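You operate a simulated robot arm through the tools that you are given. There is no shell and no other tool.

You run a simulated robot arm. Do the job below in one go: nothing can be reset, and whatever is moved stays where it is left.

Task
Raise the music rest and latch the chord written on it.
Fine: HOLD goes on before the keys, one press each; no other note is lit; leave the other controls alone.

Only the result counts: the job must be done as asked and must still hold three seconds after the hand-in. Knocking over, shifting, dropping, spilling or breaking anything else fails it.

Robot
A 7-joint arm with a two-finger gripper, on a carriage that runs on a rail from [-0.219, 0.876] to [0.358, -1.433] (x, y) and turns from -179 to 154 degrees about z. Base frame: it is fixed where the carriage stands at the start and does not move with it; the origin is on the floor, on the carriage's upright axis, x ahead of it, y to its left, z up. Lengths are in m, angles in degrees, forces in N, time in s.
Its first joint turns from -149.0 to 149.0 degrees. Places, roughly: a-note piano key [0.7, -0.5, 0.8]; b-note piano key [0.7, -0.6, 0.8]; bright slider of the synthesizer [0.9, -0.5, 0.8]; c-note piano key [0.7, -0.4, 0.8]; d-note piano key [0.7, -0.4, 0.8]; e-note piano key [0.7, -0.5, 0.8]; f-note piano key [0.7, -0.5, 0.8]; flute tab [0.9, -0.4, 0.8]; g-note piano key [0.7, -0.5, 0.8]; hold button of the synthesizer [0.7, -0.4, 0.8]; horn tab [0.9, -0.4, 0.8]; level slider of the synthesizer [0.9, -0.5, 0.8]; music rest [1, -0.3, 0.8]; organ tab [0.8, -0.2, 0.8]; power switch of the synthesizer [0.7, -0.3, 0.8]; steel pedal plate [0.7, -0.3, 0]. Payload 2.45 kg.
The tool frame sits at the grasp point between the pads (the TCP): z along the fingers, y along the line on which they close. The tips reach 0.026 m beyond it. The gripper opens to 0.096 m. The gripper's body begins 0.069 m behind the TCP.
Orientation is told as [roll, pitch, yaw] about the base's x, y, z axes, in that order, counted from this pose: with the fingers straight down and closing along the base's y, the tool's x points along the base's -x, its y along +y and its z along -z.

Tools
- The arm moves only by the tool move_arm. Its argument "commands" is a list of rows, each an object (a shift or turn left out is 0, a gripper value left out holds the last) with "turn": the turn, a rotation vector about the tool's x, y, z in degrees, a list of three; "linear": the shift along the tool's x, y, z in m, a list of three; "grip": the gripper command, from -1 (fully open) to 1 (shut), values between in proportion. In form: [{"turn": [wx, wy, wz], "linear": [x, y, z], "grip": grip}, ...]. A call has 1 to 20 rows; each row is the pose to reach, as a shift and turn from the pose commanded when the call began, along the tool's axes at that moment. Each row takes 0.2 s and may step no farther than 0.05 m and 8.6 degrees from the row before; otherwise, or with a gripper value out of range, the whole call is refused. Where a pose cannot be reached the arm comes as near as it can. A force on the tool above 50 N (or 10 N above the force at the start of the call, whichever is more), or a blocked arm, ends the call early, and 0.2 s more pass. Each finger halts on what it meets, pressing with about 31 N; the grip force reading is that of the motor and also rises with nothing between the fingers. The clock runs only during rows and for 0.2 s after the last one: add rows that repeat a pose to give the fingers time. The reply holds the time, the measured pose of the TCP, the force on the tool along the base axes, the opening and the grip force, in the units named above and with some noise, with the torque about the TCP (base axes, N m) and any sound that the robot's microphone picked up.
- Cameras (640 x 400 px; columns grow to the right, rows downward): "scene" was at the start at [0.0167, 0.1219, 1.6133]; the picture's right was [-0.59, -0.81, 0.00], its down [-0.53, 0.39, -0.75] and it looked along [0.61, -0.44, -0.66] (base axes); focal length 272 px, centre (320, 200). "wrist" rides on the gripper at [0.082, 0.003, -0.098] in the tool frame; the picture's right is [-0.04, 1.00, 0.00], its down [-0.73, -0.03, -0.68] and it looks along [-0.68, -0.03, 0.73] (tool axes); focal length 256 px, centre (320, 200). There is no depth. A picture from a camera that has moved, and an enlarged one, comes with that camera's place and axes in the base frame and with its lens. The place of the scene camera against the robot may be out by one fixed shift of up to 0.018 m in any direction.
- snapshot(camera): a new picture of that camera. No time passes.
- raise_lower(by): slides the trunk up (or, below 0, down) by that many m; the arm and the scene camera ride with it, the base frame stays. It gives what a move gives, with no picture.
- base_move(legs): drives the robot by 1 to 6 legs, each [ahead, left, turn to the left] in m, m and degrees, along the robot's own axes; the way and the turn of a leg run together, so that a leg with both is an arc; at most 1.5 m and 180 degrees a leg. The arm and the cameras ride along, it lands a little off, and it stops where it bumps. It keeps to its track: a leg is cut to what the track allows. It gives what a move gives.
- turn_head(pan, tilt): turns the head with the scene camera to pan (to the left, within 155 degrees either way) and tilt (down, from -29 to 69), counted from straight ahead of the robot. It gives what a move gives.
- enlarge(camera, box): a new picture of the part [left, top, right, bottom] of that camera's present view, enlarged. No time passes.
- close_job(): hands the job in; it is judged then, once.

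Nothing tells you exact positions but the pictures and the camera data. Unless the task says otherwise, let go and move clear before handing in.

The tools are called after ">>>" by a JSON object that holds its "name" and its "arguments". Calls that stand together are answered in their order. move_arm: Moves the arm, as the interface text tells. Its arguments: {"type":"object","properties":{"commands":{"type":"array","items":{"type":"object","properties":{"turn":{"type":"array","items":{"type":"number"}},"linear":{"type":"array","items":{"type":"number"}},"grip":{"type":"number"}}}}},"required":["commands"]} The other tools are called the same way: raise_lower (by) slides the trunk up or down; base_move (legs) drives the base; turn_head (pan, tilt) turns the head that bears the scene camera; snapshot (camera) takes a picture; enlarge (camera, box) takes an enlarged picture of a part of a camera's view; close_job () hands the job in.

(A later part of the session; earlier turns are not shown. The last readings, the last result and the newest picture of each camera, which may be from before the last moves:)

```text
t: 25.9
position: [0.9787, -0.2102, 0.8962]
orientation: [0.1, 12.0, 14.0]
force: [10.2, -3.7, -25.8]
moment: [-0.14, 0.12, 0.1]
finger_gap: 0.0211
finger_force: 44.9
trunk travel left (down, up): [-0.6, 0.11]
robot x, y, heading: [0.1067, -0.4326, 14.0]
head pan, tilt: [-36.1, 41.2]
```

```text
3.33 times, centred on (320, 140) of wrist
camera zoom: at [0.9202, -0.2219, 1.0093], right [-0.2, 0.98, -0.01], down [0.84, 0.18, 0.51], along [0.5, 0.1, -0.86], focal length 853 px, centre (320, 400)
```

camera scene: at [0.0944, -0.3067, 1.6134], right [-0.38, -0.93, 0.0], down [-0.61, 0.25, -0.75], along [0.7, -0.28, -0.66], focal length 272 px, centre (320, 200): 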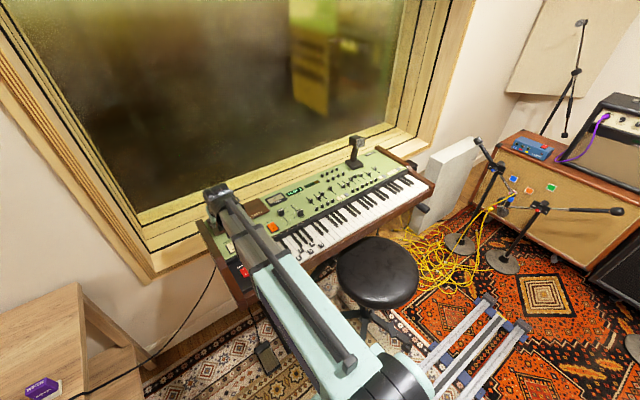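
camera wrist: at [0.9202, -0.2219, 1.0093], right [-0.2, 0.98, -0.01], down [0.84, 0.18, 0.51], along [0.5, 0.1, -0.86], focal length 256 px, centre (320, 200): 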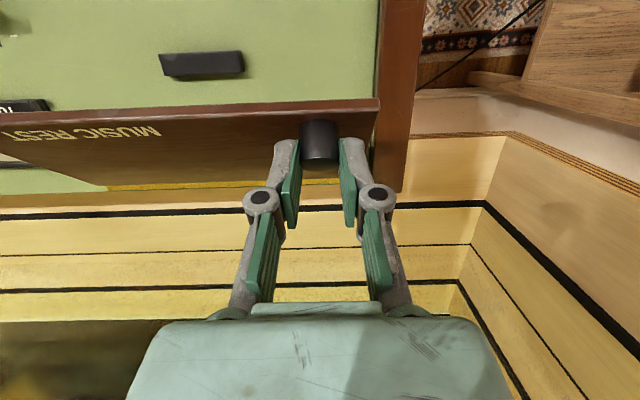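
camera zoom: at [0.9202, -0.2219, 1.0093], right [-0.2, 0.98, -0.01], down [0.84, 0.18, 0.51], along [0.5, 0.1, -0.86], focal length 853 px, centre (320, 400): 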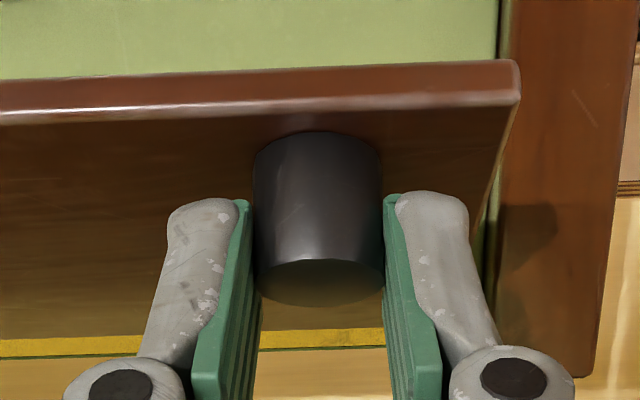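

Still firmly held at about 42°. The reaction tells me to bring the arc centre back slightly (0.947, 0.8015); continuing to about 56° with the gripper tilting to 20°.

>>> {"name": "move_arm", "arguments": {"commands": [{"linear": [-0.006, -0.0003, -0.0015], "turn": [0, 2.5, 0], "grip": 1.0}, {"linear": [-0.0115, -0.0003, -0.0066], "turn": [0, 5, 0], "grip": 1.0}, {"linear": [-0.0167, -0.0003, -0.0103], "turn": [0, 6.5, 0], "grip": 1.0}, {"linear": [-0.0217, -0.0003, -0.0138], "turn": [0, 8, 0], "grip": 1.0}, {"linear": [-0.0217, -0.0003, -0.0138], "turn": [0, 8, 0], "grip": 1.0}]}}

>>> {"name": "snapshot", "arguments": {"camera": "wrist"}}

>>> {"name": "enlarge", "arguments": {"camera": "wrist", "box": [240, 80, 400, 200]}}

```text
t: 27.1
position: [1.0001, -0.2042, 0.906]
orientation: [0.0, 20.2, 14.0]
force: [0.3, -1.7, -31.9]
moment: [-0.14, 0.56, 0.03]
finger_gap: 0.0212
finger_force: 45.0
trunk travel left (down, up): [-0.6, 0.11]
robot x, y, heading: [0.1103, -0.4314, 14.0]
head pan, tilt: [-36.1, 41.2]
```

```text
taken
camera wrist: at [0.957, -0.2127, 1.0266], right [-0.21, 0.98, -0.01], down [0.9, 0.19, 0.38], along [0.38, 0.07, -0.92], focal length 256 px, centre (320, 200)
```

wrist: 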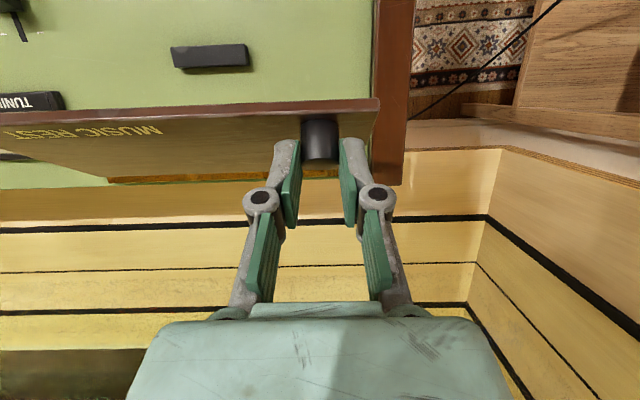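

```text
3.33 times, centred on (320, 140) of wrist
camera zoom: at [0.957, -0.2127, 1.0266], right [-0.21, 0.98, -0.01], down [0.9, 0.19, 0.38], along [0.38, 0.07, -0.92], focal length 853 px, centre (320, 400)
```

zoom: 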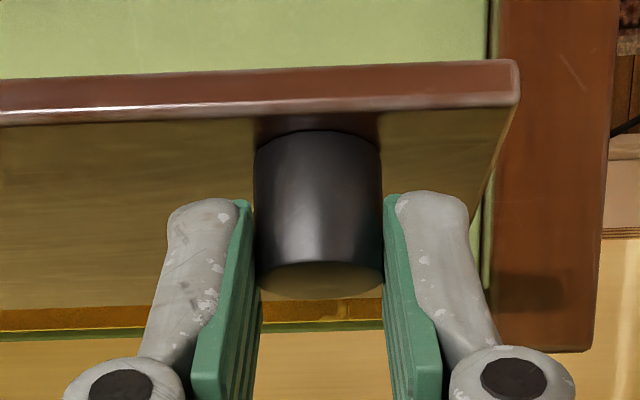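

The grip is still solid at about 56°, though the arc radius is slightly generous (a 32 N downward reaction). I'll tighten the radius by about 3 mm and continue to about 70° at constant tilt.

>>> {"name": "move_arm", "arguments": {"commands": [{"linear": [-0.0055, 0, -0.0018], "grip": 1.0}, {"linear": [-0.0115, 0, -0.0055], "grip": 1.0}, {"linear": [-0.0165, 0, -0.0086], "grip": 1.0}, {"linear": [-0.0213, 0, -0.0118], "grip": 1.0}, {"linear": [-0.0213, 0, -0.0118], "grip": 1.0}]}}

>>> {"name": "snapshot", "arguments": {"camera": "wrist"}}

>>> {"name": "enlarge", "arguments": {"camera": "wrist", "box": [240, 80, 400, 200]}}

```text
t: 28.2
position: [1.0213, -0.1995, 0.9129]
orientation: [0.1, 20.0, 13.9]
force: [-13.3, 0.1, -3.1]
moment: [-0.26, 1.43, -0.02]
finger_gap: 0.0211
finger_force: 45.2
trunk travel left (down, up): [-0.6, 0.11]
robot x, y, heading: [0.1067, -0.429, 13.9]
head pan, tilt: [-36.1, 41.2]
```

```text
taken
camera wrist: at [0.9787, -0.2073, 1.0336], right [-0.21, 0.98, -0.01], down [0.9, 0.19, 0.39], along [0.38, 0.07, -0.92], focal length 256 px, centre (320, 200)
```

wrist: 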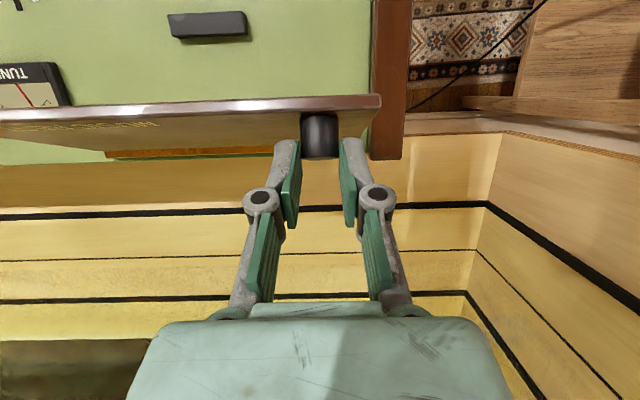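

```text
3.33 times, centred on (320, 140) of wrist
camera zoom: at [0.9787, -0.2073, 1.0336], right [-0.21, 0.98, -0.01], down [0.9, 0.19, 0.39], along [0.38, 0.07, -0.92], focal length 853 px, centre (320, 400)
```

zoom: 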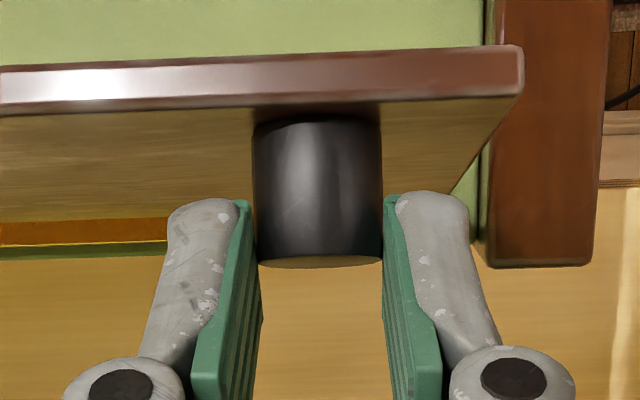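

The flap is now about 69° up with the knob still well inside the pads. Continuing to about 84°, easing the tilt to stay within reach.

>>> {"name": "move_arm", "arguments": {"commands": [{"linear": [-0.0046, 0, -0.0026], "turn": [0, -2, 0], "grip": 1.0}, {"linear": [-0.0091, 0, -0.0051], "turn": [0, -4, 0], "grip": 1.0}, {"linear": [-0.0138, 0, -0.0071], "turn": [0, -6, 0], "grip": 1.0}, {"linear": [-0.0185, 0, -0.009], "turn": [0, -8, 0], "grip": 1.0}, {"linear": [-0.0185, 0, -0.009], "turn": [0, -8, 0], "grip": 1.0}]}}

>>> {"name": "snapshot", "arguments": {"camera": "wrist"}}

>>> {"name": "enlarge", "arguments": {"camera": "wrist", "box": [240, 80, 400, 200]}}

```text
t: 29.4
position: [1.0387, -0.1947, 0.9163]
orientation: [0.0, 12.0, 14.0]
force: [-12.4, -1.8, 1.8]
moment: [-0.3, 1.4, 0.01]
finger_gap: 0.0207
finger_force: 44.9
trunk travel left (down, up): [-0.6, 0.11]
robot x, y, heading: [0.1086, -0.4345, 13.9]
head pan, tilt: [-36.1, 41.2]
```

```text
taken
camera wrist: at [0.981, -0.2066, 1.0284], right [-0.2, 0.98, -0.01], down [0.84, 0.18, 0.51], along [0.5, 0.1, -0.86], focal length 256 px, centre (320, 200)
```

wrist: 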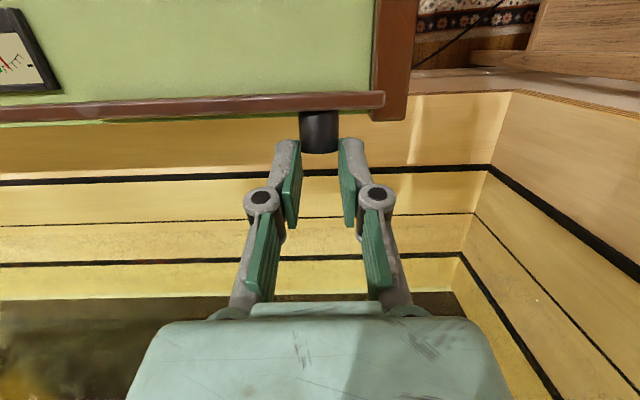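

```text
3.33 times, centred on (320, 140) of wrist
camera zoom: at [0.981, -0.2066, 1.0284], right [-0.2, 0.98, -0.01], down [0.84, 0.18, 0.51], along [0.5, 0.1, -0.86], focal length 853 px, centre (320, 400)
```

zoom: 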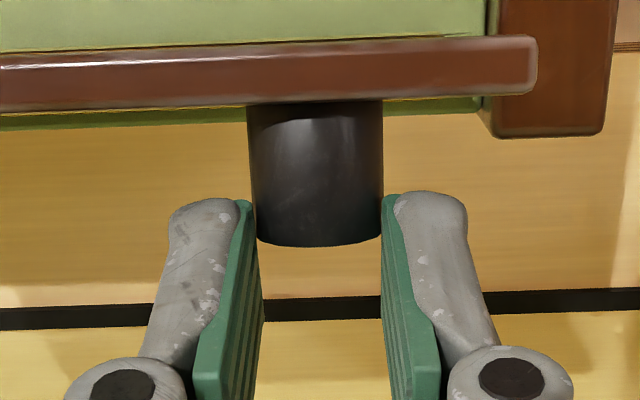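

The flap is near 80° with about 8 mm of the knob still in the pads. The resistance is only the pads' own twist friction, so I'll go gently past vertical at nearly constant tilt and check.

>>> {"name": "move_arm", "arguments": {"commands": [{"linear": [-0.0049, 0, -0.0008], "turn": [0, -0.5, 0], "grip": 1.0}, {"linear": [-0.0097, 0, -0.0015], "turn": [0, -1, 0], "grip": 1.0}, {"linear": [-0.0158, 0, -0.0015], "turn": [0, -1.5, 0], "grip": 1.0}, {"linear": [-0.0219, 0, -0.0014], "turn": [0, -2, 0], "grip": 1.0}, {"linear": [-0.0219, 0, -0.0014], "turn": [0, -2, 0], "grip": 1.0}]}}

>>> {"name": "snapshot", "arguments": {"camera": "wrist"}}

>>> {"name": "enlarge", "arguments": {"camera": "wrist", "box": [240, 80, 400, 200]}}

```text
t: 30.8
position: [1.0646, -0.1889, 0.9157]
orientation: [0.0, 9.3, 13.9]
force: [7.1, 3.1, 14.8]
moment: [-0.01, -0.04, -0.02]
finger_gap: 0.0002
finger_force: 28.6
trunk travel left (down, up): [-0.6, 0.11]
robot x, y, heading: [0.1119, -0.4292, 13.9]
head pan, tilt: [-36.1, 41.2]
stopped in row 5: the force on the tool passed its limit at 51 N (the readings are from after the stop); the commanded pose is now the measured one
```

```text
taken
camera wrist: at [1.0018, -0.2017, 1.027], right [-0.2, 0.98, -0.01], down [0.82, 0.17, 0.55], along [0.54, 0.11, -0.83], focal length 256 px, centre (320, 200)
```

wrist: 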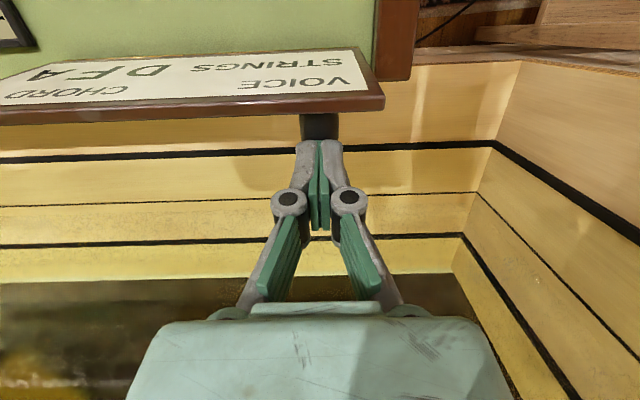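

```text
3.33 times, centred on (320, 140) of wrist
camera zoom: at [1.0018, -0.2017, 1.027], right [-0.2, 0.98, -0.01], down [0.82, 0.17, 0.55], along [0.54, 0.11, -0.83], focal length 853 px, centre (320, 400)
```

zoom: 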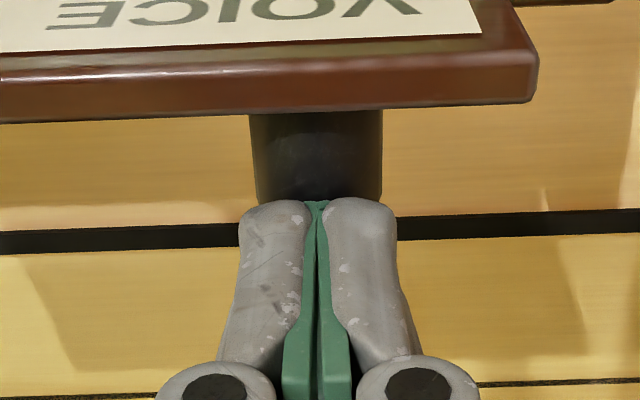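

The flap has gone past vertical and its underside reads "VOICE STRINGS / CHORD D F A". The knob has slipped off and seems to lean on the closed fingers, so I'll look carefully before letting it go.

>>> {"name": "enlarge", "arguments": {"camera": "wrist", "box": [0, 20, 420, 200]}}

>>> {"name": "snapshot", "arguments": {"camera": "scene"}}

>>> {"name": "enlarge", "arguments": {"camera": "scene", "box": [180, 150, 320, 270]}}

```text
1.52 times, centred on (210, 110) of wrist
camera zoom: at [1.0018, -0.2017, 1.027], right [-0.2, 0.98, -0.01], down [0.82, 0.17, 0.55], along [0.54, 0.11, -0.83], focal length 390 px, centre (488, 337)
```

zoom: 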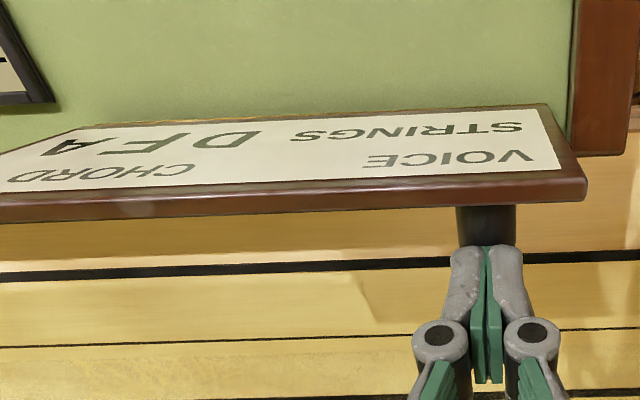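

```text
taken
camera scene: at [0.0936, -0.3067, 1.6129], right [-0.38, -0.93, 0.0], down [-0.61, 0.25, -0.75], along [0.7, -0.28, -0.66], focal length 272 px, centre (320, 200)
```

scene: 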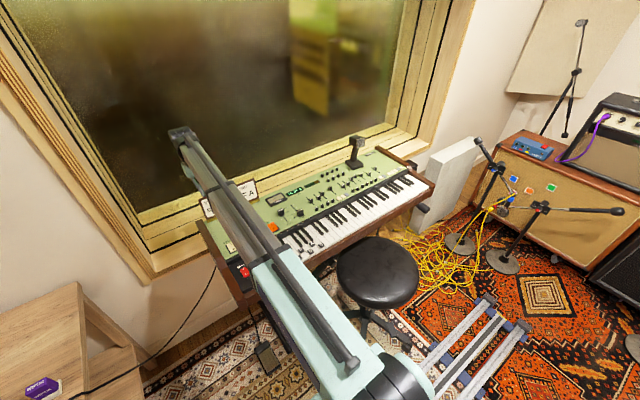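

```text
3.33 times, centred on (250, 210) of scene
camera zoom: at [0.0936, -0.3067, 1.6129], right [-0.38, -0.93, 0.0], down [-0.61, 0.25, -0.75], along [0.7, -0.28, -0.66], focal length 906 px, centre (553, 167)
```

zoom: 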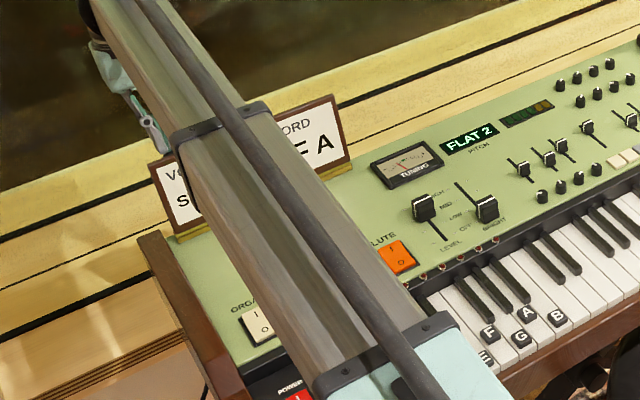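

The card clearly reads CHORD: D F A. I'll ease the closed fingers back and up by a few millimetres and watch which way the flap settles.

>>> {"name": "move_arm", "arguments": {"commands": [{"linear": [-0.003, 0, -0.003], "grip": 1.0}, {"linear": [-0.006, 0, -0.006], "grip": 1.0}]}}

>>> {"name": "enlarge", "arguments": {"camera": "wrist", "box": [0, 20, 420, 200]}}

```text
t: 31.4
position: [1.0702, -0.1885, 0.9198]
orientation: [0.0, 9.8, 13.9]
force: [-0.6, -0.3, 0.1]
moment: [0.0, 0.01, 0.03]
finger_gap: 0.0001
finger_force: 28.5
trunk travel left (down, up): [-0.6, 0.11]
robot x, y, heading: [0.1113, -0.4307, 14.4]
head pan, tilt: [-36.1, 41.2]
```

```text
1.52 times, centred on (210, 110) of wrist
camera zoom: at [1.0082, -0.2006, 1.0309], right [-0.2, 0.98, -0.01], down [0.82, 0.17, 0.55], along [0.54, 0.11, -0.84], focal length 390 px, centre (488, 337)
```

zoom: 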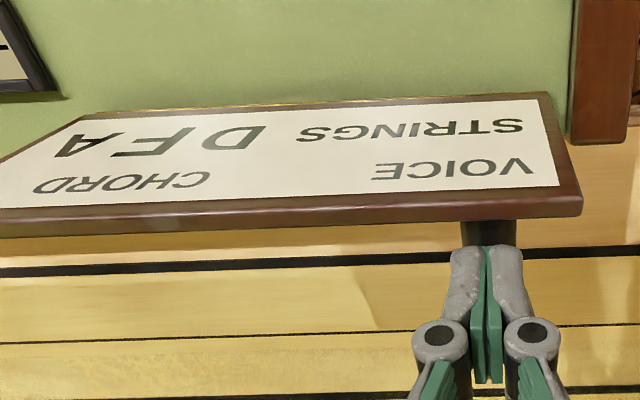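

The flap leaned further back on its own, so it is past its tipping point and there is no load on the fingers now. I'll slip the fingers up and away behind it and then come back over the top.

>>> {"name": "move_arm", "arguments": {"commands": [{"linear": [-0.0033, 0, -0.0046], "grip": 1.0}, {"linear": [-0.0025, 0, -0.0207], "turn": [0, -3, 0], "grip": 1.0}, {"linear": [0.0037, 0, -0.045], "turn": [0, -6, 0], "grip": 1.0}, {"linear": [0.0147, 0, -0.0735], "turn": [0, -9.6, 0], "grip": 1.0}, {"linear": [0.0367, 0, -0.0951], "turn": [0, -9.6, 0], "grip": 1.0}, {"linear": [0.0787, 0, -0.1031], "turn": [0, -9.6, 0], "grip": 1.0}]}}

>>> {"name": "snapshot", "arguments": {"camera": "wrist"}}

```text
t: 32.8
position: [1.0114, -0.2044, 1.0343]
orientation: [0.0, 0.0, 13.9]
force: [1.2, -0.4, -0.4]
moment: [-0.03, 0.01, 0.02]
finger_gap: 0.0001
finger_force: 28.8
trunk travel left (down, up): [-0.6, 0.11]
robot x, y, heading: [0.1066, -0.4312, 14.2]
head pan, tilt: [-36.1, 41.2]
```

```text
taken
camera wrist: at [0.9311, -0.2219, 1.1326], right [-0.2, 0.98, 0.0], down [0.72, 0.15, 0.68], along [0.66, 0.14, -0.73], focal length 256 px, centre (320, 200)
```

wrist: 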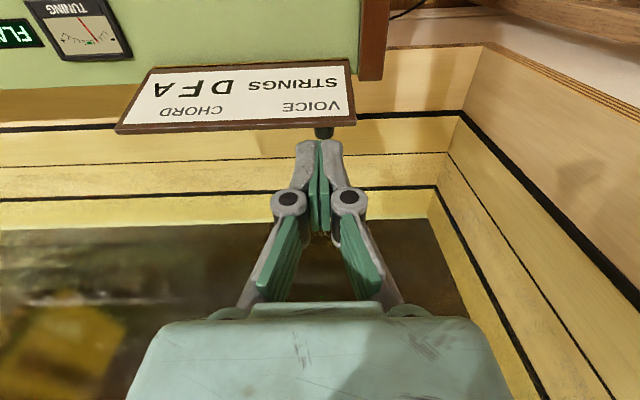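

The rest stands leaning back on its own and reads VOICE STRINGS / CHORD D F A. Next come HOLD and then the D, F and A keys; I'll bring the hand over the HOLD button, tilted sideways so only the left finger's tip can touch.

>>> {"name": "move_arm", "arguments": {"commands": [{"linear": [0.045, -0.012, 0], "grip": 1.0}, {"linear": [0.09, -0.025, 0], "grip": 1.0}, {"linear": [0.135, -0.038, 0], "grip": 0.5}, {"linear": [0.18, -0.05, 0], "turn": [4, 0, 0], "grip": -0.25}, {"linear": [0.22, -0.063, 0.01], "turn": [8, 0, 0], "grip": -0.25}, {"linear": [0.26, -0.078, 0.025], "turn": [12, 0, 0], "grip": -0.25}, {"linear": [0.295, -0.09, 0.045], "turn": [16, 0, 0], "grip": -0.25}, {"linear": [0.32, -0.1, 0.065], "turn": [20, 0, 0], "grip": -0.25}, {"linear": [0.331, -0.1, 0.08], "turn": [20, 0, 0], "grip": -0.25}, {"linear": [0.331, -0.1, 0.08], "turn": [20, 0, 0], "grip": -0.25}]}}

>>> {"name": "snapshot", "arguments": {"camera": "wrist"}}

>>> {"name": "snapshot", "arguments": {"camera": "scene"}}

```text
t: 35.0
position: [0.7148, -0.3799, 0.9544]
orientation: [-20.0, 0.0, 14.0]
force: [0.4, -1.1, 0.1]
moment: [0.03, 0.01, -0.01]
finger_gap: 0.0598
finger_force: 0.0
trunk travel left (down, up): [-0.6, 0.11]
robot x, y, heading: [0.1082, -0.4315, 14.2]
head pan, tilt: [-36.1, 41.2]
```

```text
taken
camera wrist: at [0.6267, -0.3639, 1.0456], right [-0.19, 0.92, -0.34], down [0.66, 0.38, 0.65], along [0.72, -0.1, -0.68], focal length 256 px, centre (320, 200)
```

wrist: 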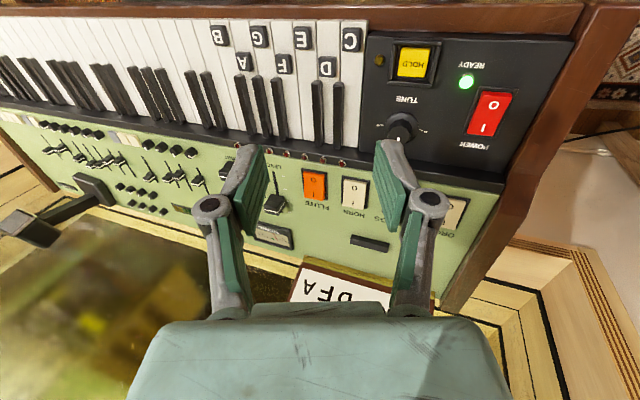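

```text
taken
camera scene: at [0.0944, -0.3066, 1.6133], right [-0.38, -0.93, 0.0], down [-0.61, 0.25, -0.75], along [0.7, -0.28, -0.66], focal length 272 px, centre (320, 200)
```

scene: 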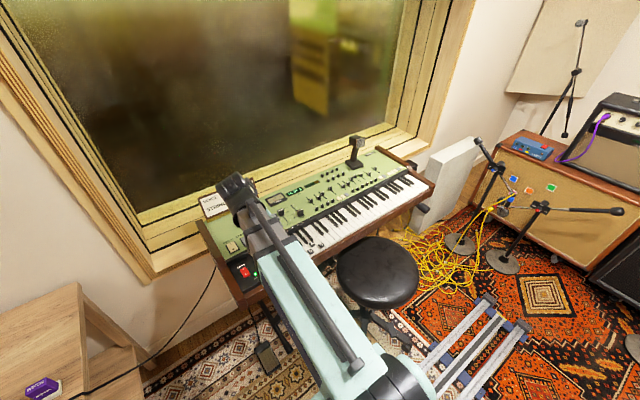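

The rest stays up with "D F A" showing, and HOLD is visible at upper right, near the left fingertip's side. I'll zoom in for exact HOLD and key positions.

>>> {"name": "enlarge", "arguments": {"camera": "wrist", "box": [190, 0, 510, 180]}}

```text
2.00 times, centred on (350, 90) of wrist
camera zoom: at [0.6267, -0.3639, 1.0456], right [-0.19, 0.92, -0.34], down [0.66, 0.38, 0.65], along [0.72, -0.1, -0.68], focal length 512 px, centre (260, 420)
```

zoom: 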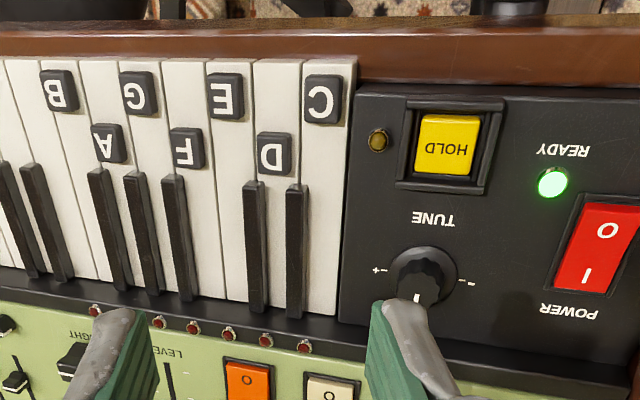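

HOLD's centre is at F≈0.593, L≈-0.516; the keys come out at L≈-0.6025 (D), -0.653 (F) and -0.7035 (A). I'll descend with the left fingertip above HOLD and check before touching.

>>> {"name": "move_arm", "arguments": {"commands": [{"linear": [0.008, 0.003, 0.005], "turn": [0, 0, 0], "grip": -0.25}, {"linear": [0.008, 0.018, 0.045], "grip": -0.25}, {"linear": [0.008, 0.032, 0.08], "grip": -0.25}, {"linear": [0.008, 0.0421, 0.107], "grip": -0.25}, {"linear": [0.008, 0.0421, 0.107], "grip": -0.25}]}}

>>> {"name": "snapshot", "arguments": {"camera": "wrist"}}

>>> {"name": "enlarge", "arguments": {"camera": "wrist", "box": [280, 60, 480, 185]}}

```text
t: 36.2
position: [0.7071, -0.3794, 0.8421]
orientation: [-20.0, 0.1, 14.0]
force: [0.6, -0.6, 0.5]
moment: [-0.03, -0.01, 0.0]
finger_gap: 0.0597
finger_force: 0.0
trunk travel left (down, up): [-0.6, 0.11]
robot x, y, heading: [0.1122, -0.432, 14.0]
head pan, tilt: [-36.1, 41.2]
```

```text
taken
camera wrist: at [0.6196, -0.3632, 0.9338], right [-0.19, 0.92, -0.34], down [0.66, 0.38, 0.65], along [0.72, -0.1, -0.68], focal length 256 px, centre (320, 200)
```

wrist: 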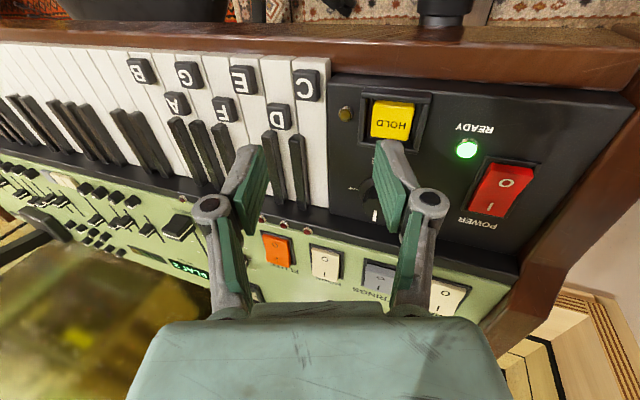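

```text
3.20 times, centred on (380, 122) of wrist
camera zoom: at [0.6196, -0.3632, 0.9338], right [-0.19, 0.92, -0.34], down [0.66, 0.38, 0.65], along [0.72, -0.1, -0.68], focal length 819 px, centre (128, 448)
```

zoom: 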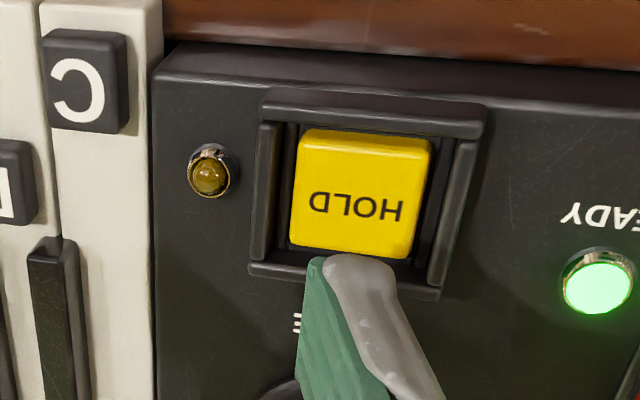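

The button sits inside a raised bezel, so I'll add a 20° lean toward the robot. That way only the near-left corner of the left finger meets the button.

>>> {"name": "move_arm", "arguments": {"commands": [{"linear": [0.0005, 0.001, 0], "turn": [0, -7, 0], "grip": -0.25}, {"linear": [0.001, 0.002, 0.005], "turn": [0, -14, 0], "grip": -0.25}, {"linear": [0.0015, 0.0034, 0.0154], "turn": [0, -20, 0], "grip": -0.25}, {"linear": [0.0015, 0.0034, 0.0154], "turn": [0, -20, 0], "grip": -0.25}]}}

>>> {"name": "snapshot", "arguments": {"camera": "wrist"}}

>>> {"name": "enlarge", "arguments": {"camera": "wrist", "box": [300, 60, 500, 185]}}

```text
t: 37.2
position: [0.706, -0.3803, 0.8266]
orientation: [-21.0, -18.9, 21.1]
force: [0.7, -0.2, -0.5]
moment: [0.0, 0.0, 0.01]
finger_gap: 0.0605
finger_force: 0.0
trunk travel left (down, up): [-0.6, 0.11]
robot x, y, heading: [0.1058, -0.4301, 14.1]
head pan, tilt: [-36.1, 41.2]
```

```text
taken
camera wrist: at [0.5927, -0.3831, 0.8844], right [-0.19, 0.93, -0.33], down [0.38, 0.38, 0.85], along [0.91, 0.04, -0.42], focal length 256 px, centre (320, 200)
```

wrist: 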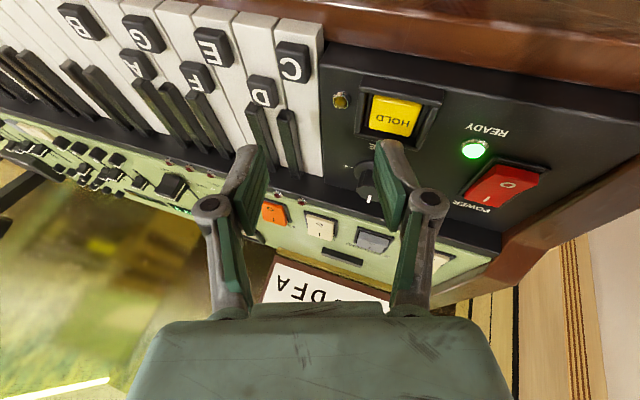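

```text
3.20 times, centred on (400, 122) of wrist
camera zoom: at [0.5927, -0.3831, 0.8844], right [-0.19, 0.93, -0.33], down [0.38, 0.38, 0.85], along [0.91, 0.04, -0.42], focal length 819 px, centre (64, 448)
```

zoom: 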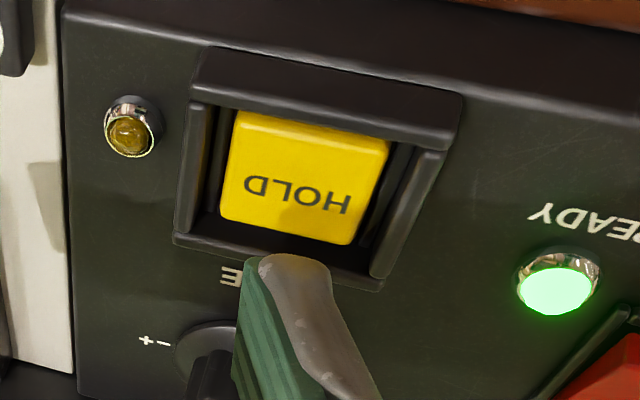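

The fingertip corner is about 2 cm above HOLD's centre. I'll lower it step by step without lifting and watch force and the amber lamp.

>>> {"name": "move_arm", "arguments": {"commands": [{"linear": [0.0032, 0.0034, 0.0088], "grip": -0.25}, {"linear": [0.0058, 0.0062, 0.0159], "grip": -0.25}, {"linear": [0.0064, 0.0068, 0.0177], "grip": -0.25}]}}

>>> {"name": "enlarge", "arguments": {"camera": "wrist", "box": [300, 60, 500, 185]}}

```text
t: 38.0
position: [0.7055, -0.3796, 0.8041]
orientation: [-21.0, -18.7, 21.1]
force: [-0.3, -0.2, 2.5]
moment: [0.04, 0.04, -0.02]
finger_gap: 0.0599
finger_force: 0.1
trunk travel left (down, up): [-0.6, 0.11]
robot x, y, heading: [0.1067, -0.4308, 14.1]
head pan, tilt: [-36.1, 41.2]
heard: click
```

```text
3.20 times, centred on (400, 122) of wrist
camera zoom: at [0.5923, -0.3827, 0.8634], right [-0.19, 0.92, -0.33], down [0.38, 0.38, 0.85], along [0.91, 0.04, -0.42], focal length 819 px, centre (64, 448)
```

zoom: 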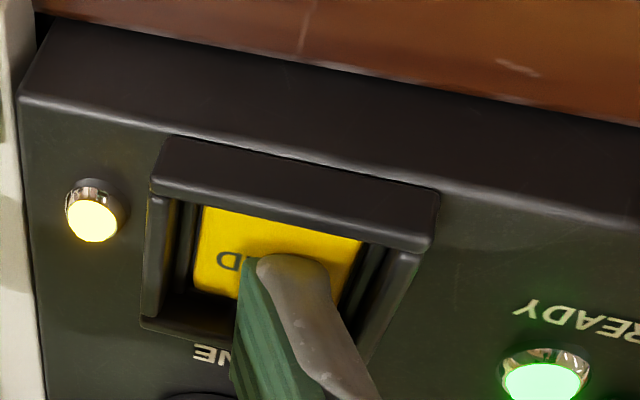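

HOLD clicked with only 2.5 N and its amber lamp is lit. I'll lift straight up and check that it stays on.

>>> {"name": "move_arm", "arguments": {"commands": [{"linear": [-0.0032, -0.0034, -0.0088], "grip": -0.25}, {"linear": [-0.0064, -0.0068, -0.0177], "grip": -0.25}, {"linear": [-0.0129, -0.0137, -0.0353], "grip": -0.25}, {"linear": [-0.0193, -0.0205, -0.053], "grip": -0.25}]}}

>>> {"name": "snapshot", "arguments": {"camera": "wrist"}}

>>> {"name": "enlarge", "arguments": {"camera": "wrist", "box": [180, 20, 500, 220]}}

```text
t: 39.0
position: [0.7063, -0.3798, 0.8637]
orientation: [-21.1, -18.8, 21.2]
force: [0.7, 0.2, 0.2]
moment: [0.0, -0.03, 0.01]
finger_gap: 0.0601
finger_force: 0.0
trunk travel left (down, up): [-0.6, 0.11]
robot x, y, heading: [0.1096, -0.4286, 14.1]
head pan, tilt: [-36.1, 41.2]
```

```text
taken
camera wrist: at [0.5926, -0.3831, 0.9234], right [-0.19, 0.92, -0.33], down [0.38, 0.38, 0.85], along [0.91, 0.04, -0.42], focal length 256 px, centre (320, 200)
```

wrist: 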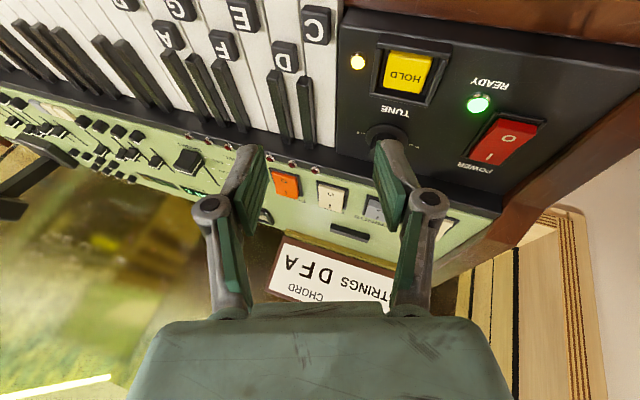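

```text
2.00 times, centred on (340, 120) of wrist
camera zoom: at [0.5926, -0.3831, 0.9234], right [-0.19, 0.92, -0.33], down [0.38, 0.38, 0.85], along [0.91, 0.04, -0.42], focal length 512 px, centre (280, 360)
```

zoom: 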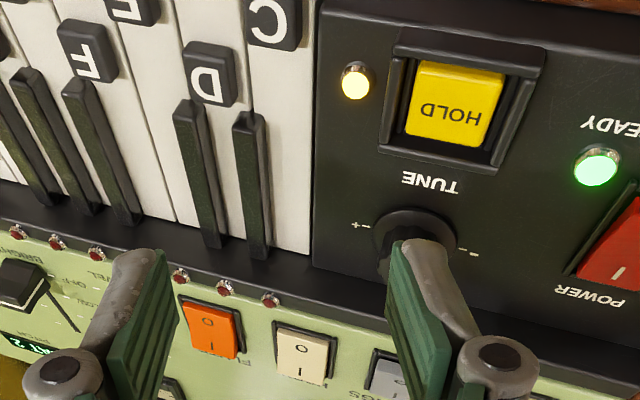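

HOLD stays lit after release, and all seven note LEDs are dark. Now I'll move the same fingertip corner over the front of the D key.

>>> {"name": "move_arm", "arguments": {"commands": [{"linear": [0.0084, -0.0408, 0.0128], "grip": -0.25}, {"linear": [0.0168, -0.0816, 0.0255], "grip": -0.25}, {"linear": [0.0216, -0.0765, 0.0388], "grip": -0.25}, {"linear": [0.0264, -0.0713, 0.052], "grip": -0.25}, {"linear": [0.0264, -0.0713, 0.052], "grip": -0.25}]}}

>>> {"name": "snapshot", "arguments": {"camera": "wrist"}}

>>> {"name": "enlarge", "arguments": {"camera": "wrist", "box": [280, 40, 480, 185]}}

```text
t: 40.2
position: [0.719, -0.4662, 0.8352]
orientation: [-21.1, -18.7, 21.1]
force: [-0.2, -0.2, 0.1]
moment: [0.01, -0.02, -0.03]
finger_gap: 0.0598
finger_force: 0.0
trunk travel left (down, up): [-0.6, 0.11]
robot x, y, heading: [0.1083, -0.4322, 14.0]
head pan, tilt: [-36.1, 41.2]
```

```text
taken
camera wrist: at [0.6066, -0.4691, 0.8951], right [-0.19, 0.92, -0.33], down [0.38, 0.38, 0.85], along [0.91, 0.04, -0.42], focal length 256 px, centre (320, 200)
```

wrist: 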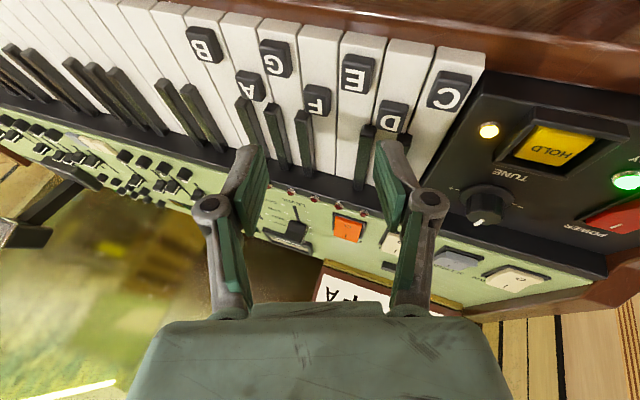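

```text
2.76 times, centred on (380, 112) of wrist
camera zoom: at [0.6066, -0.4691, 0.8951], right [-0.19, 0.92, -0.33], down [0.38, 0.38, 0.85], along [0.91, 0.04, -0.42], focal length 706 px, centre (154, 441)
```

zoom: 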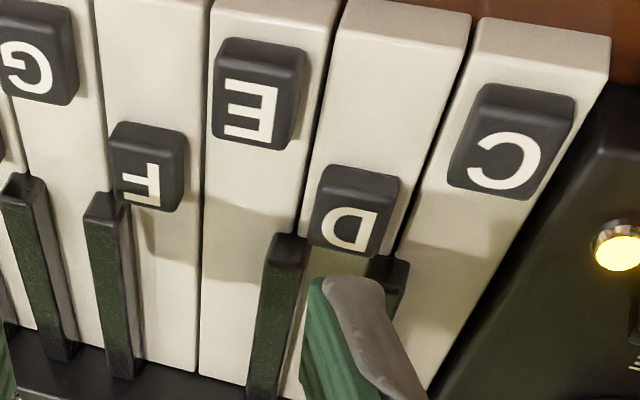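

The tile labels sit a little lower than I assumed (key top ≈0.754). The corner is over D, about 3 mm off-centre, so I'll correct that and descend to just above the key.

>>> {"name": "move_arm", "arguments": {"commands": [{"linear": [0.0051, 0.0028, 0.014], "grip": -0.25}, {"linear": [0.0099, 0.008, 0.0273], "grip": -0.25}, {"linear": [0.0109, 0.009, 0.03], "grip": -0.25}]}}

>>> {"name": "enlarge", "arguments": {"camera": "wrist", "box": [280, 40, 480, 185]}}

```text
t: 41.0
position: [0.7209, -0.4679, 0.8014]
orientation: [-21.2, -18.8, 21.1]
force: [-0.2, -1.0, -0.7]
moment: [-0.01, 0.01, -0.01]
finger_gap: 0.0598
finger_force: 0.0
trunk travel left (down, up): [-0.6, 0.11]
robot x, y, heading: [0.1086, -0.4338, 14.2]
head pan, tilt: [-36.1, 41.2]
```

```text
2.76 times, centred on (380, 112) of wrist
camera zoom: at [0.6079, -0.4713, 0.8615], right [-0.19, 0.92, -0.33], down [0.38, 0.38, 0.85], along [0.91, 0.04, -0.42], focal length 706 px, centre (154, 441)
```

zoom: 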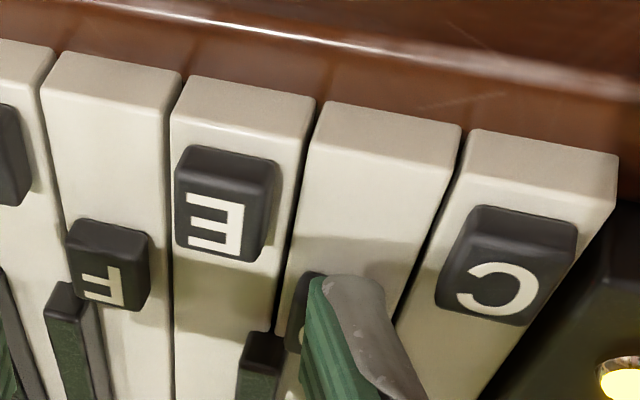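

The fingertip is centred over D, a few millimetres above. I'll press down in small steps without lifting until it registers.

>>> {"name": "move_arm", "arguments": {"commands": [{"linear": [0.0019, 0.0021, 0.0053], "grip": -0.25}, {"linear": [0.0032, 0.0034, 0.0088], "grip": -0.25}]}}

>>> {"name": "enlarge", "arguments": {"camera": "wrist", "box": [200, 40, 480, 240]}}

```text
t: 41.6
position: [0.7214, -0.4701, 0.7923]
orientation: [-21.1, -18.7, 21.2]
force: [0.3, 0.7, 1.4]
moment: [0.02, 0.03, -0.01]
finger_gap: 0.0603
finger_force: 0.0
trunk travel left (down, up): [-0.6, 0.11]
robot x, y, heading: [0.1055, -0.4303, 14.2]
head pan, tilt: [-36.1, 41.2]
heard: click
```

```text
2.00 times, centred on (340, 140) of wrist
camera zoom: at [0.608, -0.4725, 0.8516], right [-0.19, 0.92, -0.33], down [0.38, 0.38, 0.85], along [0.91, 0.04, -0.42], focal length 512 px, centre (280, 320)
```

zoom: 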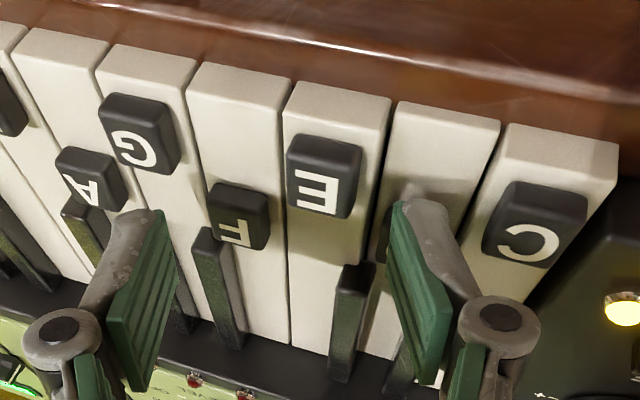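

A click at 1.4 N: D registered. I'll lift straight up and check the note LEDs.

>>> {"name": "move_arm", "arguments": {"commands": [{"linear": [-0.0032, -0.0034, -0.0088], "grip": -0.25}, {"linear": [-0.0096, -0.0103, -0.0265], "grip": -0.25}, {"linear": [-0.0161, -0.0171, -0.0442], "grip": -0.25}, {"linear": [-0.0241, -0.0257, -0.0662], "grip": -0.25}, {"linear": [-0.0241, -0.0257, -0.0662], "grip": -0.25}]}}

>>> {"name": "snapshot", "arguments": {"camera": "wrist"}}

>>> {"name": "enlarge", "arguments": {"camera": "wrist", "box": [180, 60, 500, 260]}}

```text
t: 42.8
position: [0.7195, -0.4688, 0.8647]
orientation: [-21.1, -18.7, 21.1]
force: [0.1, -0.4, -0.7]
moment: [-0.01, 0.01, -0.02]
finger_gap: 0.0599
finger_force: 0.2
trunk travel left (down, up): [-0.6, 0.11]
robot x, y, heading: [0.1038, -0.4266, 13.9]
head pan, tilt: [-36.1, 41.2]
```

```text
taken
camera wrist: at [0.6067, -0.4708, 0.9241], right [-0.19, 0.92, -0.33], down [0.38, 0.38, 0.85], along [0.91, 0.04, -0.42], focal length 256 px, centre (320, 200)
```

wrist: 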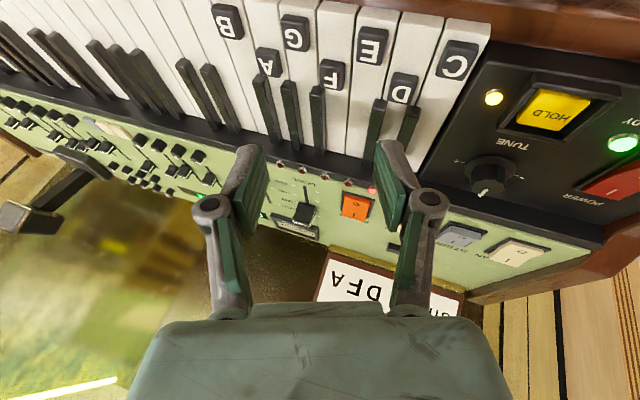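

```text
2.00 times, centred on (340, 160) of wrist
camera zoom: at [0.6067, -0.4708, 0.9241], right [-0.19, 0.92, -0.33], down [0.38, 0.38, 0.85], along [0.91, 0.04, -0.42], focal length 512 px, centre (280, 280)
```

zoom: 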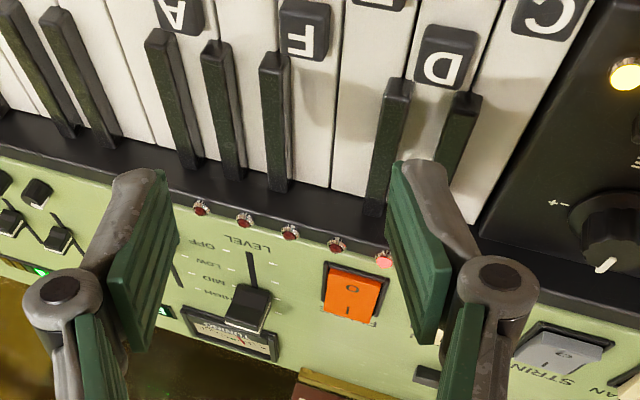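

D's LED is lit and HOLD is still on. Now I'll shift two keys to the right, over F, and stop just above it to check alignment.

>>> {"name": "move_arm", "arguments": {"commands": [{"linear": [0.003, -0.0242, 0.0083], "grip": -0.25}, {"linear": [0.006, -0.0484, 0.0166], "grip": -0.25}, {"linear": [0.0124, -0.0416, 0.0343], "grip": -0.25}, {"linear": [0.0189, -0.0347, 0.0519], "grip": -0.25}, {"linear": [0.0243, -0.0289, 0.0669], "grip": -0.25}, {"linear": [0.0243, -0.0289, 0.0669], "grip": -0.25}]}}

>>> {"name": "snapshot", "arguments": {"camera": "wrist"}}

>>> {"name": "enlarge", "arguments": {"camera": "wrist", "box": [280, 40, 480, 185]}}

```text
t: 44.2
position: [0.7341, -0.5219, 0.8078]
orientation: [-21.2, -18.7, 21.0]
force: [0.8, 0.2, 0.6]
moment: [0.03, 0.03, -0.01]
finger_gap: 0.0597
finger_force: 0.0
trunk travel left (down, up): [-0.6, 0.11]
robot x, y, heading: [0.1097, -0.4322, 14.0]
head pan, tilt: [-36.1, 41.2]
```

```text
taken
camera wrist: at [0.621, -0.5241, 0.867], right [-0.19, 0.92, -0.33], down [0.38, 0.38, 0.85], along [0.91, 0.04, -0.42], focal length 256 px, centre (320, 200)
```

wrist: 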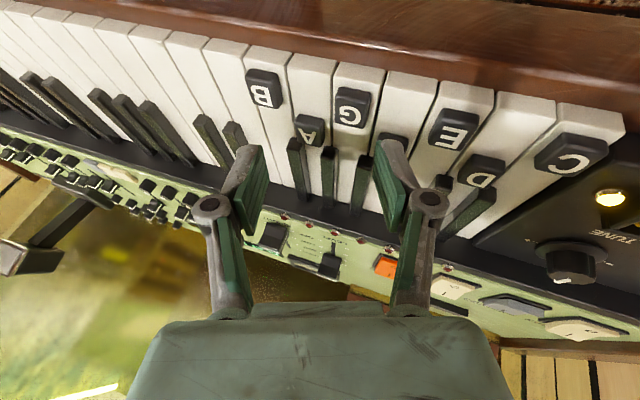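

```text
2.76 times, centred on (380, 112) of wrist
camera zoom: at [0.621, -0.5241, 0.867], right [-0.19, 0.92, -0.33], down [0.38, 0.38, 0.85], along [0.91, 0.04, -0.42], focal length 706 px, centre (154, 441)
```

zoom: 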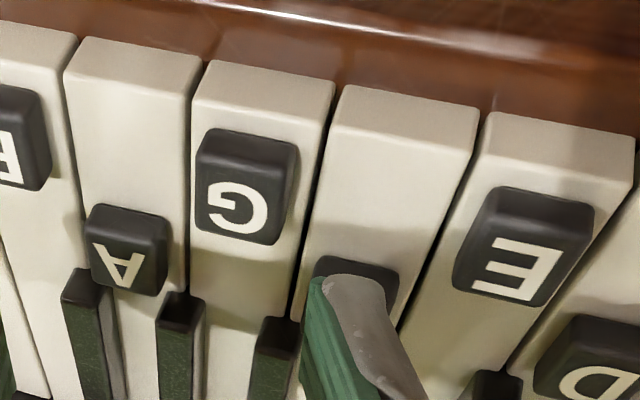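

The fingertip is over F but about 3 mm too far right. I'll correct that and check before pressing.

>>> {"name": "move_arm", "arguments": {"commands": [{"linear": [-0.0004, 0.0033, -0.0011], "grip": -0.25}, {"linear": [0.0015, 0.0054, 0.0042], "grip": -0.25}, {"linear": [0.0015, 0.0054, 0.0042], "grip": -0.25}]}}

>>> {"name": "enlarge", "arguments": {"camera": "wrist", "box": [280, 40, 480, 185]}}

```text
t: 45.0
position: [0.7315, -0.518, 0.8036]
orientation: [-21.0, -18.7, 21.2]
force: [0.0, -0.3, 0.0]
moment: [0.02, 0.0, 0.01]
finger_gap: 0.0601
finger_force: 0.1
trunk travel left (down, up): [-0.6, 0.11]
robot x, y, heading: [0.1074, -0.429, 14.3]
head pan, tilt: [-36.1, 41.2]
```

```text
2.76 times, centred on (380, 112) of wrist
camera zoom: at [0.6195, -0.5198, 0.8622], right [-0.19, 0.92, -0.33], down [0.38, 0.38, 0.85], along [0.91, 0.04, -0.42], focal length 706 px, centre (154, 441)
```

zoom: 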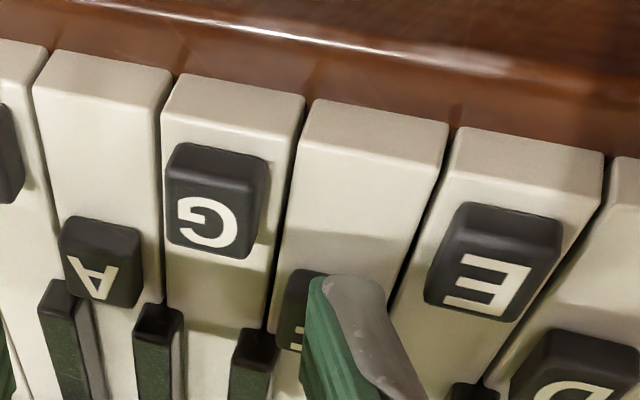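

The fingertip is now well inside F's width. Pressing down in two small steps.

>>> {"name": "move_arm", "arguments": {"commands": [{"linear": [0.002, 0.0014, 0.0056], "grip": -0.25}, {"linear": [0.0039, 0.0034, 0.0109], "grip": -0.25}]}}

>>> {"name": "enlarge", "arguments": {"camera": "wrist", "box": [200, 40, 480, 240]}}

```text
t: 45.6
position: [0.7323, -0.5178, 0.7908]
orientation: [-21.1, -18.8, 21.1]
force: [0.3, 0.2, 0.3]
moment: [0.03, 0.02, -0.03]
finger_gap: 0.0602
finger_force: 0.1
trunk travel left (down, up): [-0.6, 0.11]
robot x, y, heading: [0.1124, -0.4327, 14.4]
head pan, tilt: [-36.1, 41.2]
heard: click
```

```text
2.00 times, centred on (340, 140) of wrist
camera zoom: at [0.6193, -0.5205, 0.8507], right [-0.19, 0.92, -0.33], down [0.38, 0.38, 0.85], along [0.91, 0.04, -0.42], focal length 512 px, centre (280, 320)
```

zoom: 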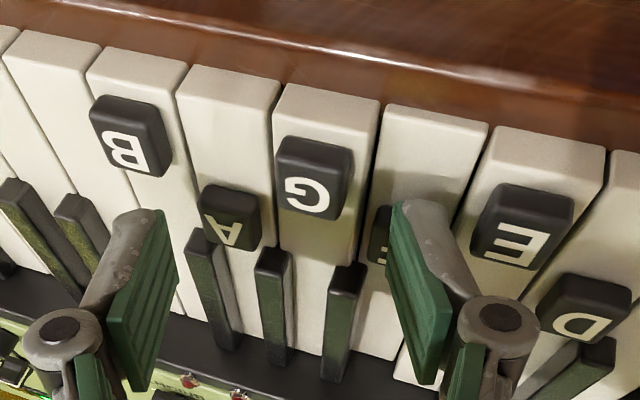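

F clicked. Lifting straight up and checking the LEDs.

>>> {"name": "move_arm", "arguments": {"commands": [{"linear": [-0.0032, -0.0034, -0.0088], "grip": -0.25}, {"linear": [-0.0096, -0.0103, -0.0265], "grip": -0.25}, {"linear": [-0.0161, -0.0171, -0.0442], "grip": -0.25}, {"linear": [-0.0241, -0.0257, -0.0662], "grip": -0.25}, {"linear": [-0.0241, -0.0257, -0.0662], "grip": -0.25}]}}

>>> {"name": "snapshot", "arguments": {"camera": "wrist"}}

>>> {"name": "enlarge", "arguments": {"camera": "wrist", "box": [180, 60, 500, 260]}}

```text
t: 46.8
position: [0.7317, -0.5175, 0.8658]
orientation: [-21.1, -18.7, 21.1]
force: [0.3, -0.1, 0.4]
moment: [0.03, -0.04, -0.02]
finger_gap: 0.0601
finger_force: 0.1
trunk travel left (down, up): [-0.6, 0.11]
robot x, y, heading: [0.1051, -0.4351, 14.4]
head pan, tilt: [-36.1, 41.2]
```

```text
taken
camera wrist: at [0.62, -0.5203, 0.9252], right [-0.19, 0.92, -0.33], down [0.38, 0.38, 0.85], along [0.91, 0.04, -0.42], focal length 256 px, centre (320, 200)
```

wrist: 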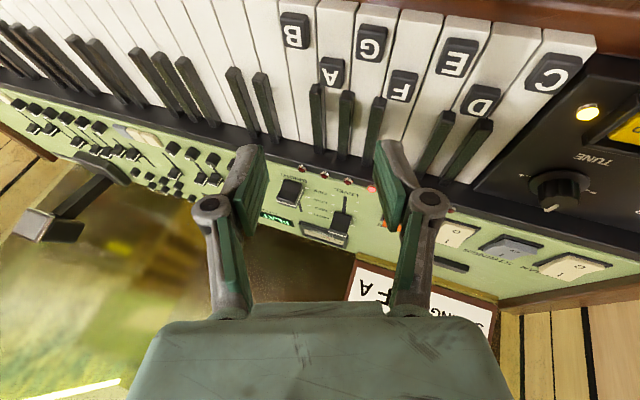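

```text
2.00 times, centred on (340, 160) of wrist
camera zoom: at [0.62, -0.5203, 0.9252], right [-0.19, 0.92, -0.33], down [0.38, 0.38, 0.85], along [0.91, 0.04, -0.42], focal length 512 px, centre (280, 280)
```

zoom: 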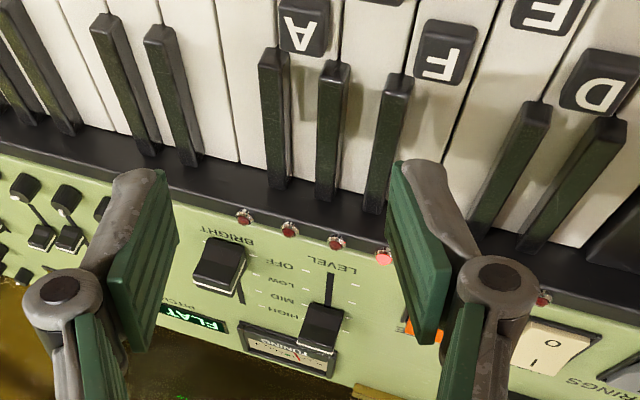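

F's LED lights as well (D and F on). Now the same two-key shift over to A, stopping just above it.

>>> {"name": "move_arm", "arguments": {"commands": [{"linear": [0.003, -0.0237, 0.0081], "grip": -0.25}, {"linear": [0.0059, -0.0475, 0.0162], "grip": -0.25}, {"linear": [0.0123, -0.0407, 0.0339], "grip": -0.25}, {"linear": [0.0188, -0.0338, 0.0515], "grip": -0.25}, {"linear": [0.0245, -0.0277, 0.0674], "grip": -0.25}, {"linear": [0.0245, -0.0277, 0.0674], "grip": -0.25}]}}

>>> {"name": "snapshot", "arguments": {"camera": "wrist"}}

>>> {"name": "enlarge", "arguments": {"camera": "wrist", "box": [280, 40, 480, 185]}}

```text
t: 48.2
position: [0.745, -0.5657, 0.8083]
orientation: [-21.1, -18.7, 21.1]
force: [0.1, -0.2, -0.4]
moment: [0.02, 0.0, -0.01]
finger_gap: 0.06
finger_force: 0.1
trunk travel left (down, up): [-0.6, 0.11]
robot x, y, heading: [0.105, -0.4303, 14.3]
head pan, tilt: [-36.1, 41.2]
```

```text
taken
camera wrist: at [0.6319, -0.5691, 0.8676], right [-0.19, 0.92, -0.33], down [0.38, 0.38, 0.85], along [0.91, 0.04, -0.42], focal length 256 px, centre (320, 200)
```

wrist: 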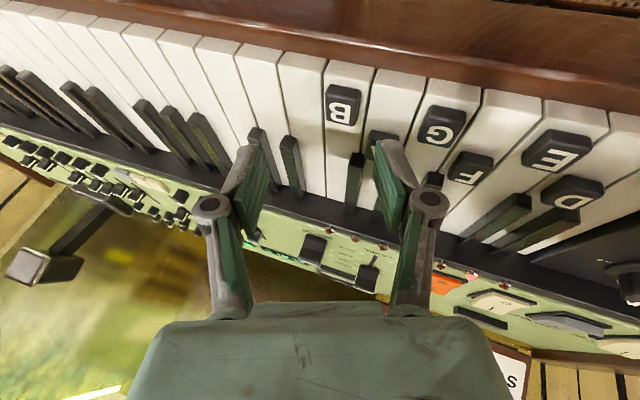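

```text
2.76 times, centred on (380, 112) of wrist
camera zoom: at [0.6319, -0.5691, 0.8676], right [-0.19, 0.92, -0.33], down [0.38, 0.38, 0.85], along [0.91, 0.04, -0.42], focal length 706 px, centre (154, 441)
```

zoom: 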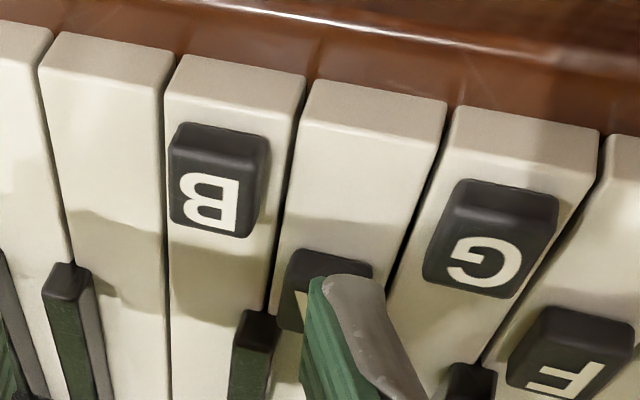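

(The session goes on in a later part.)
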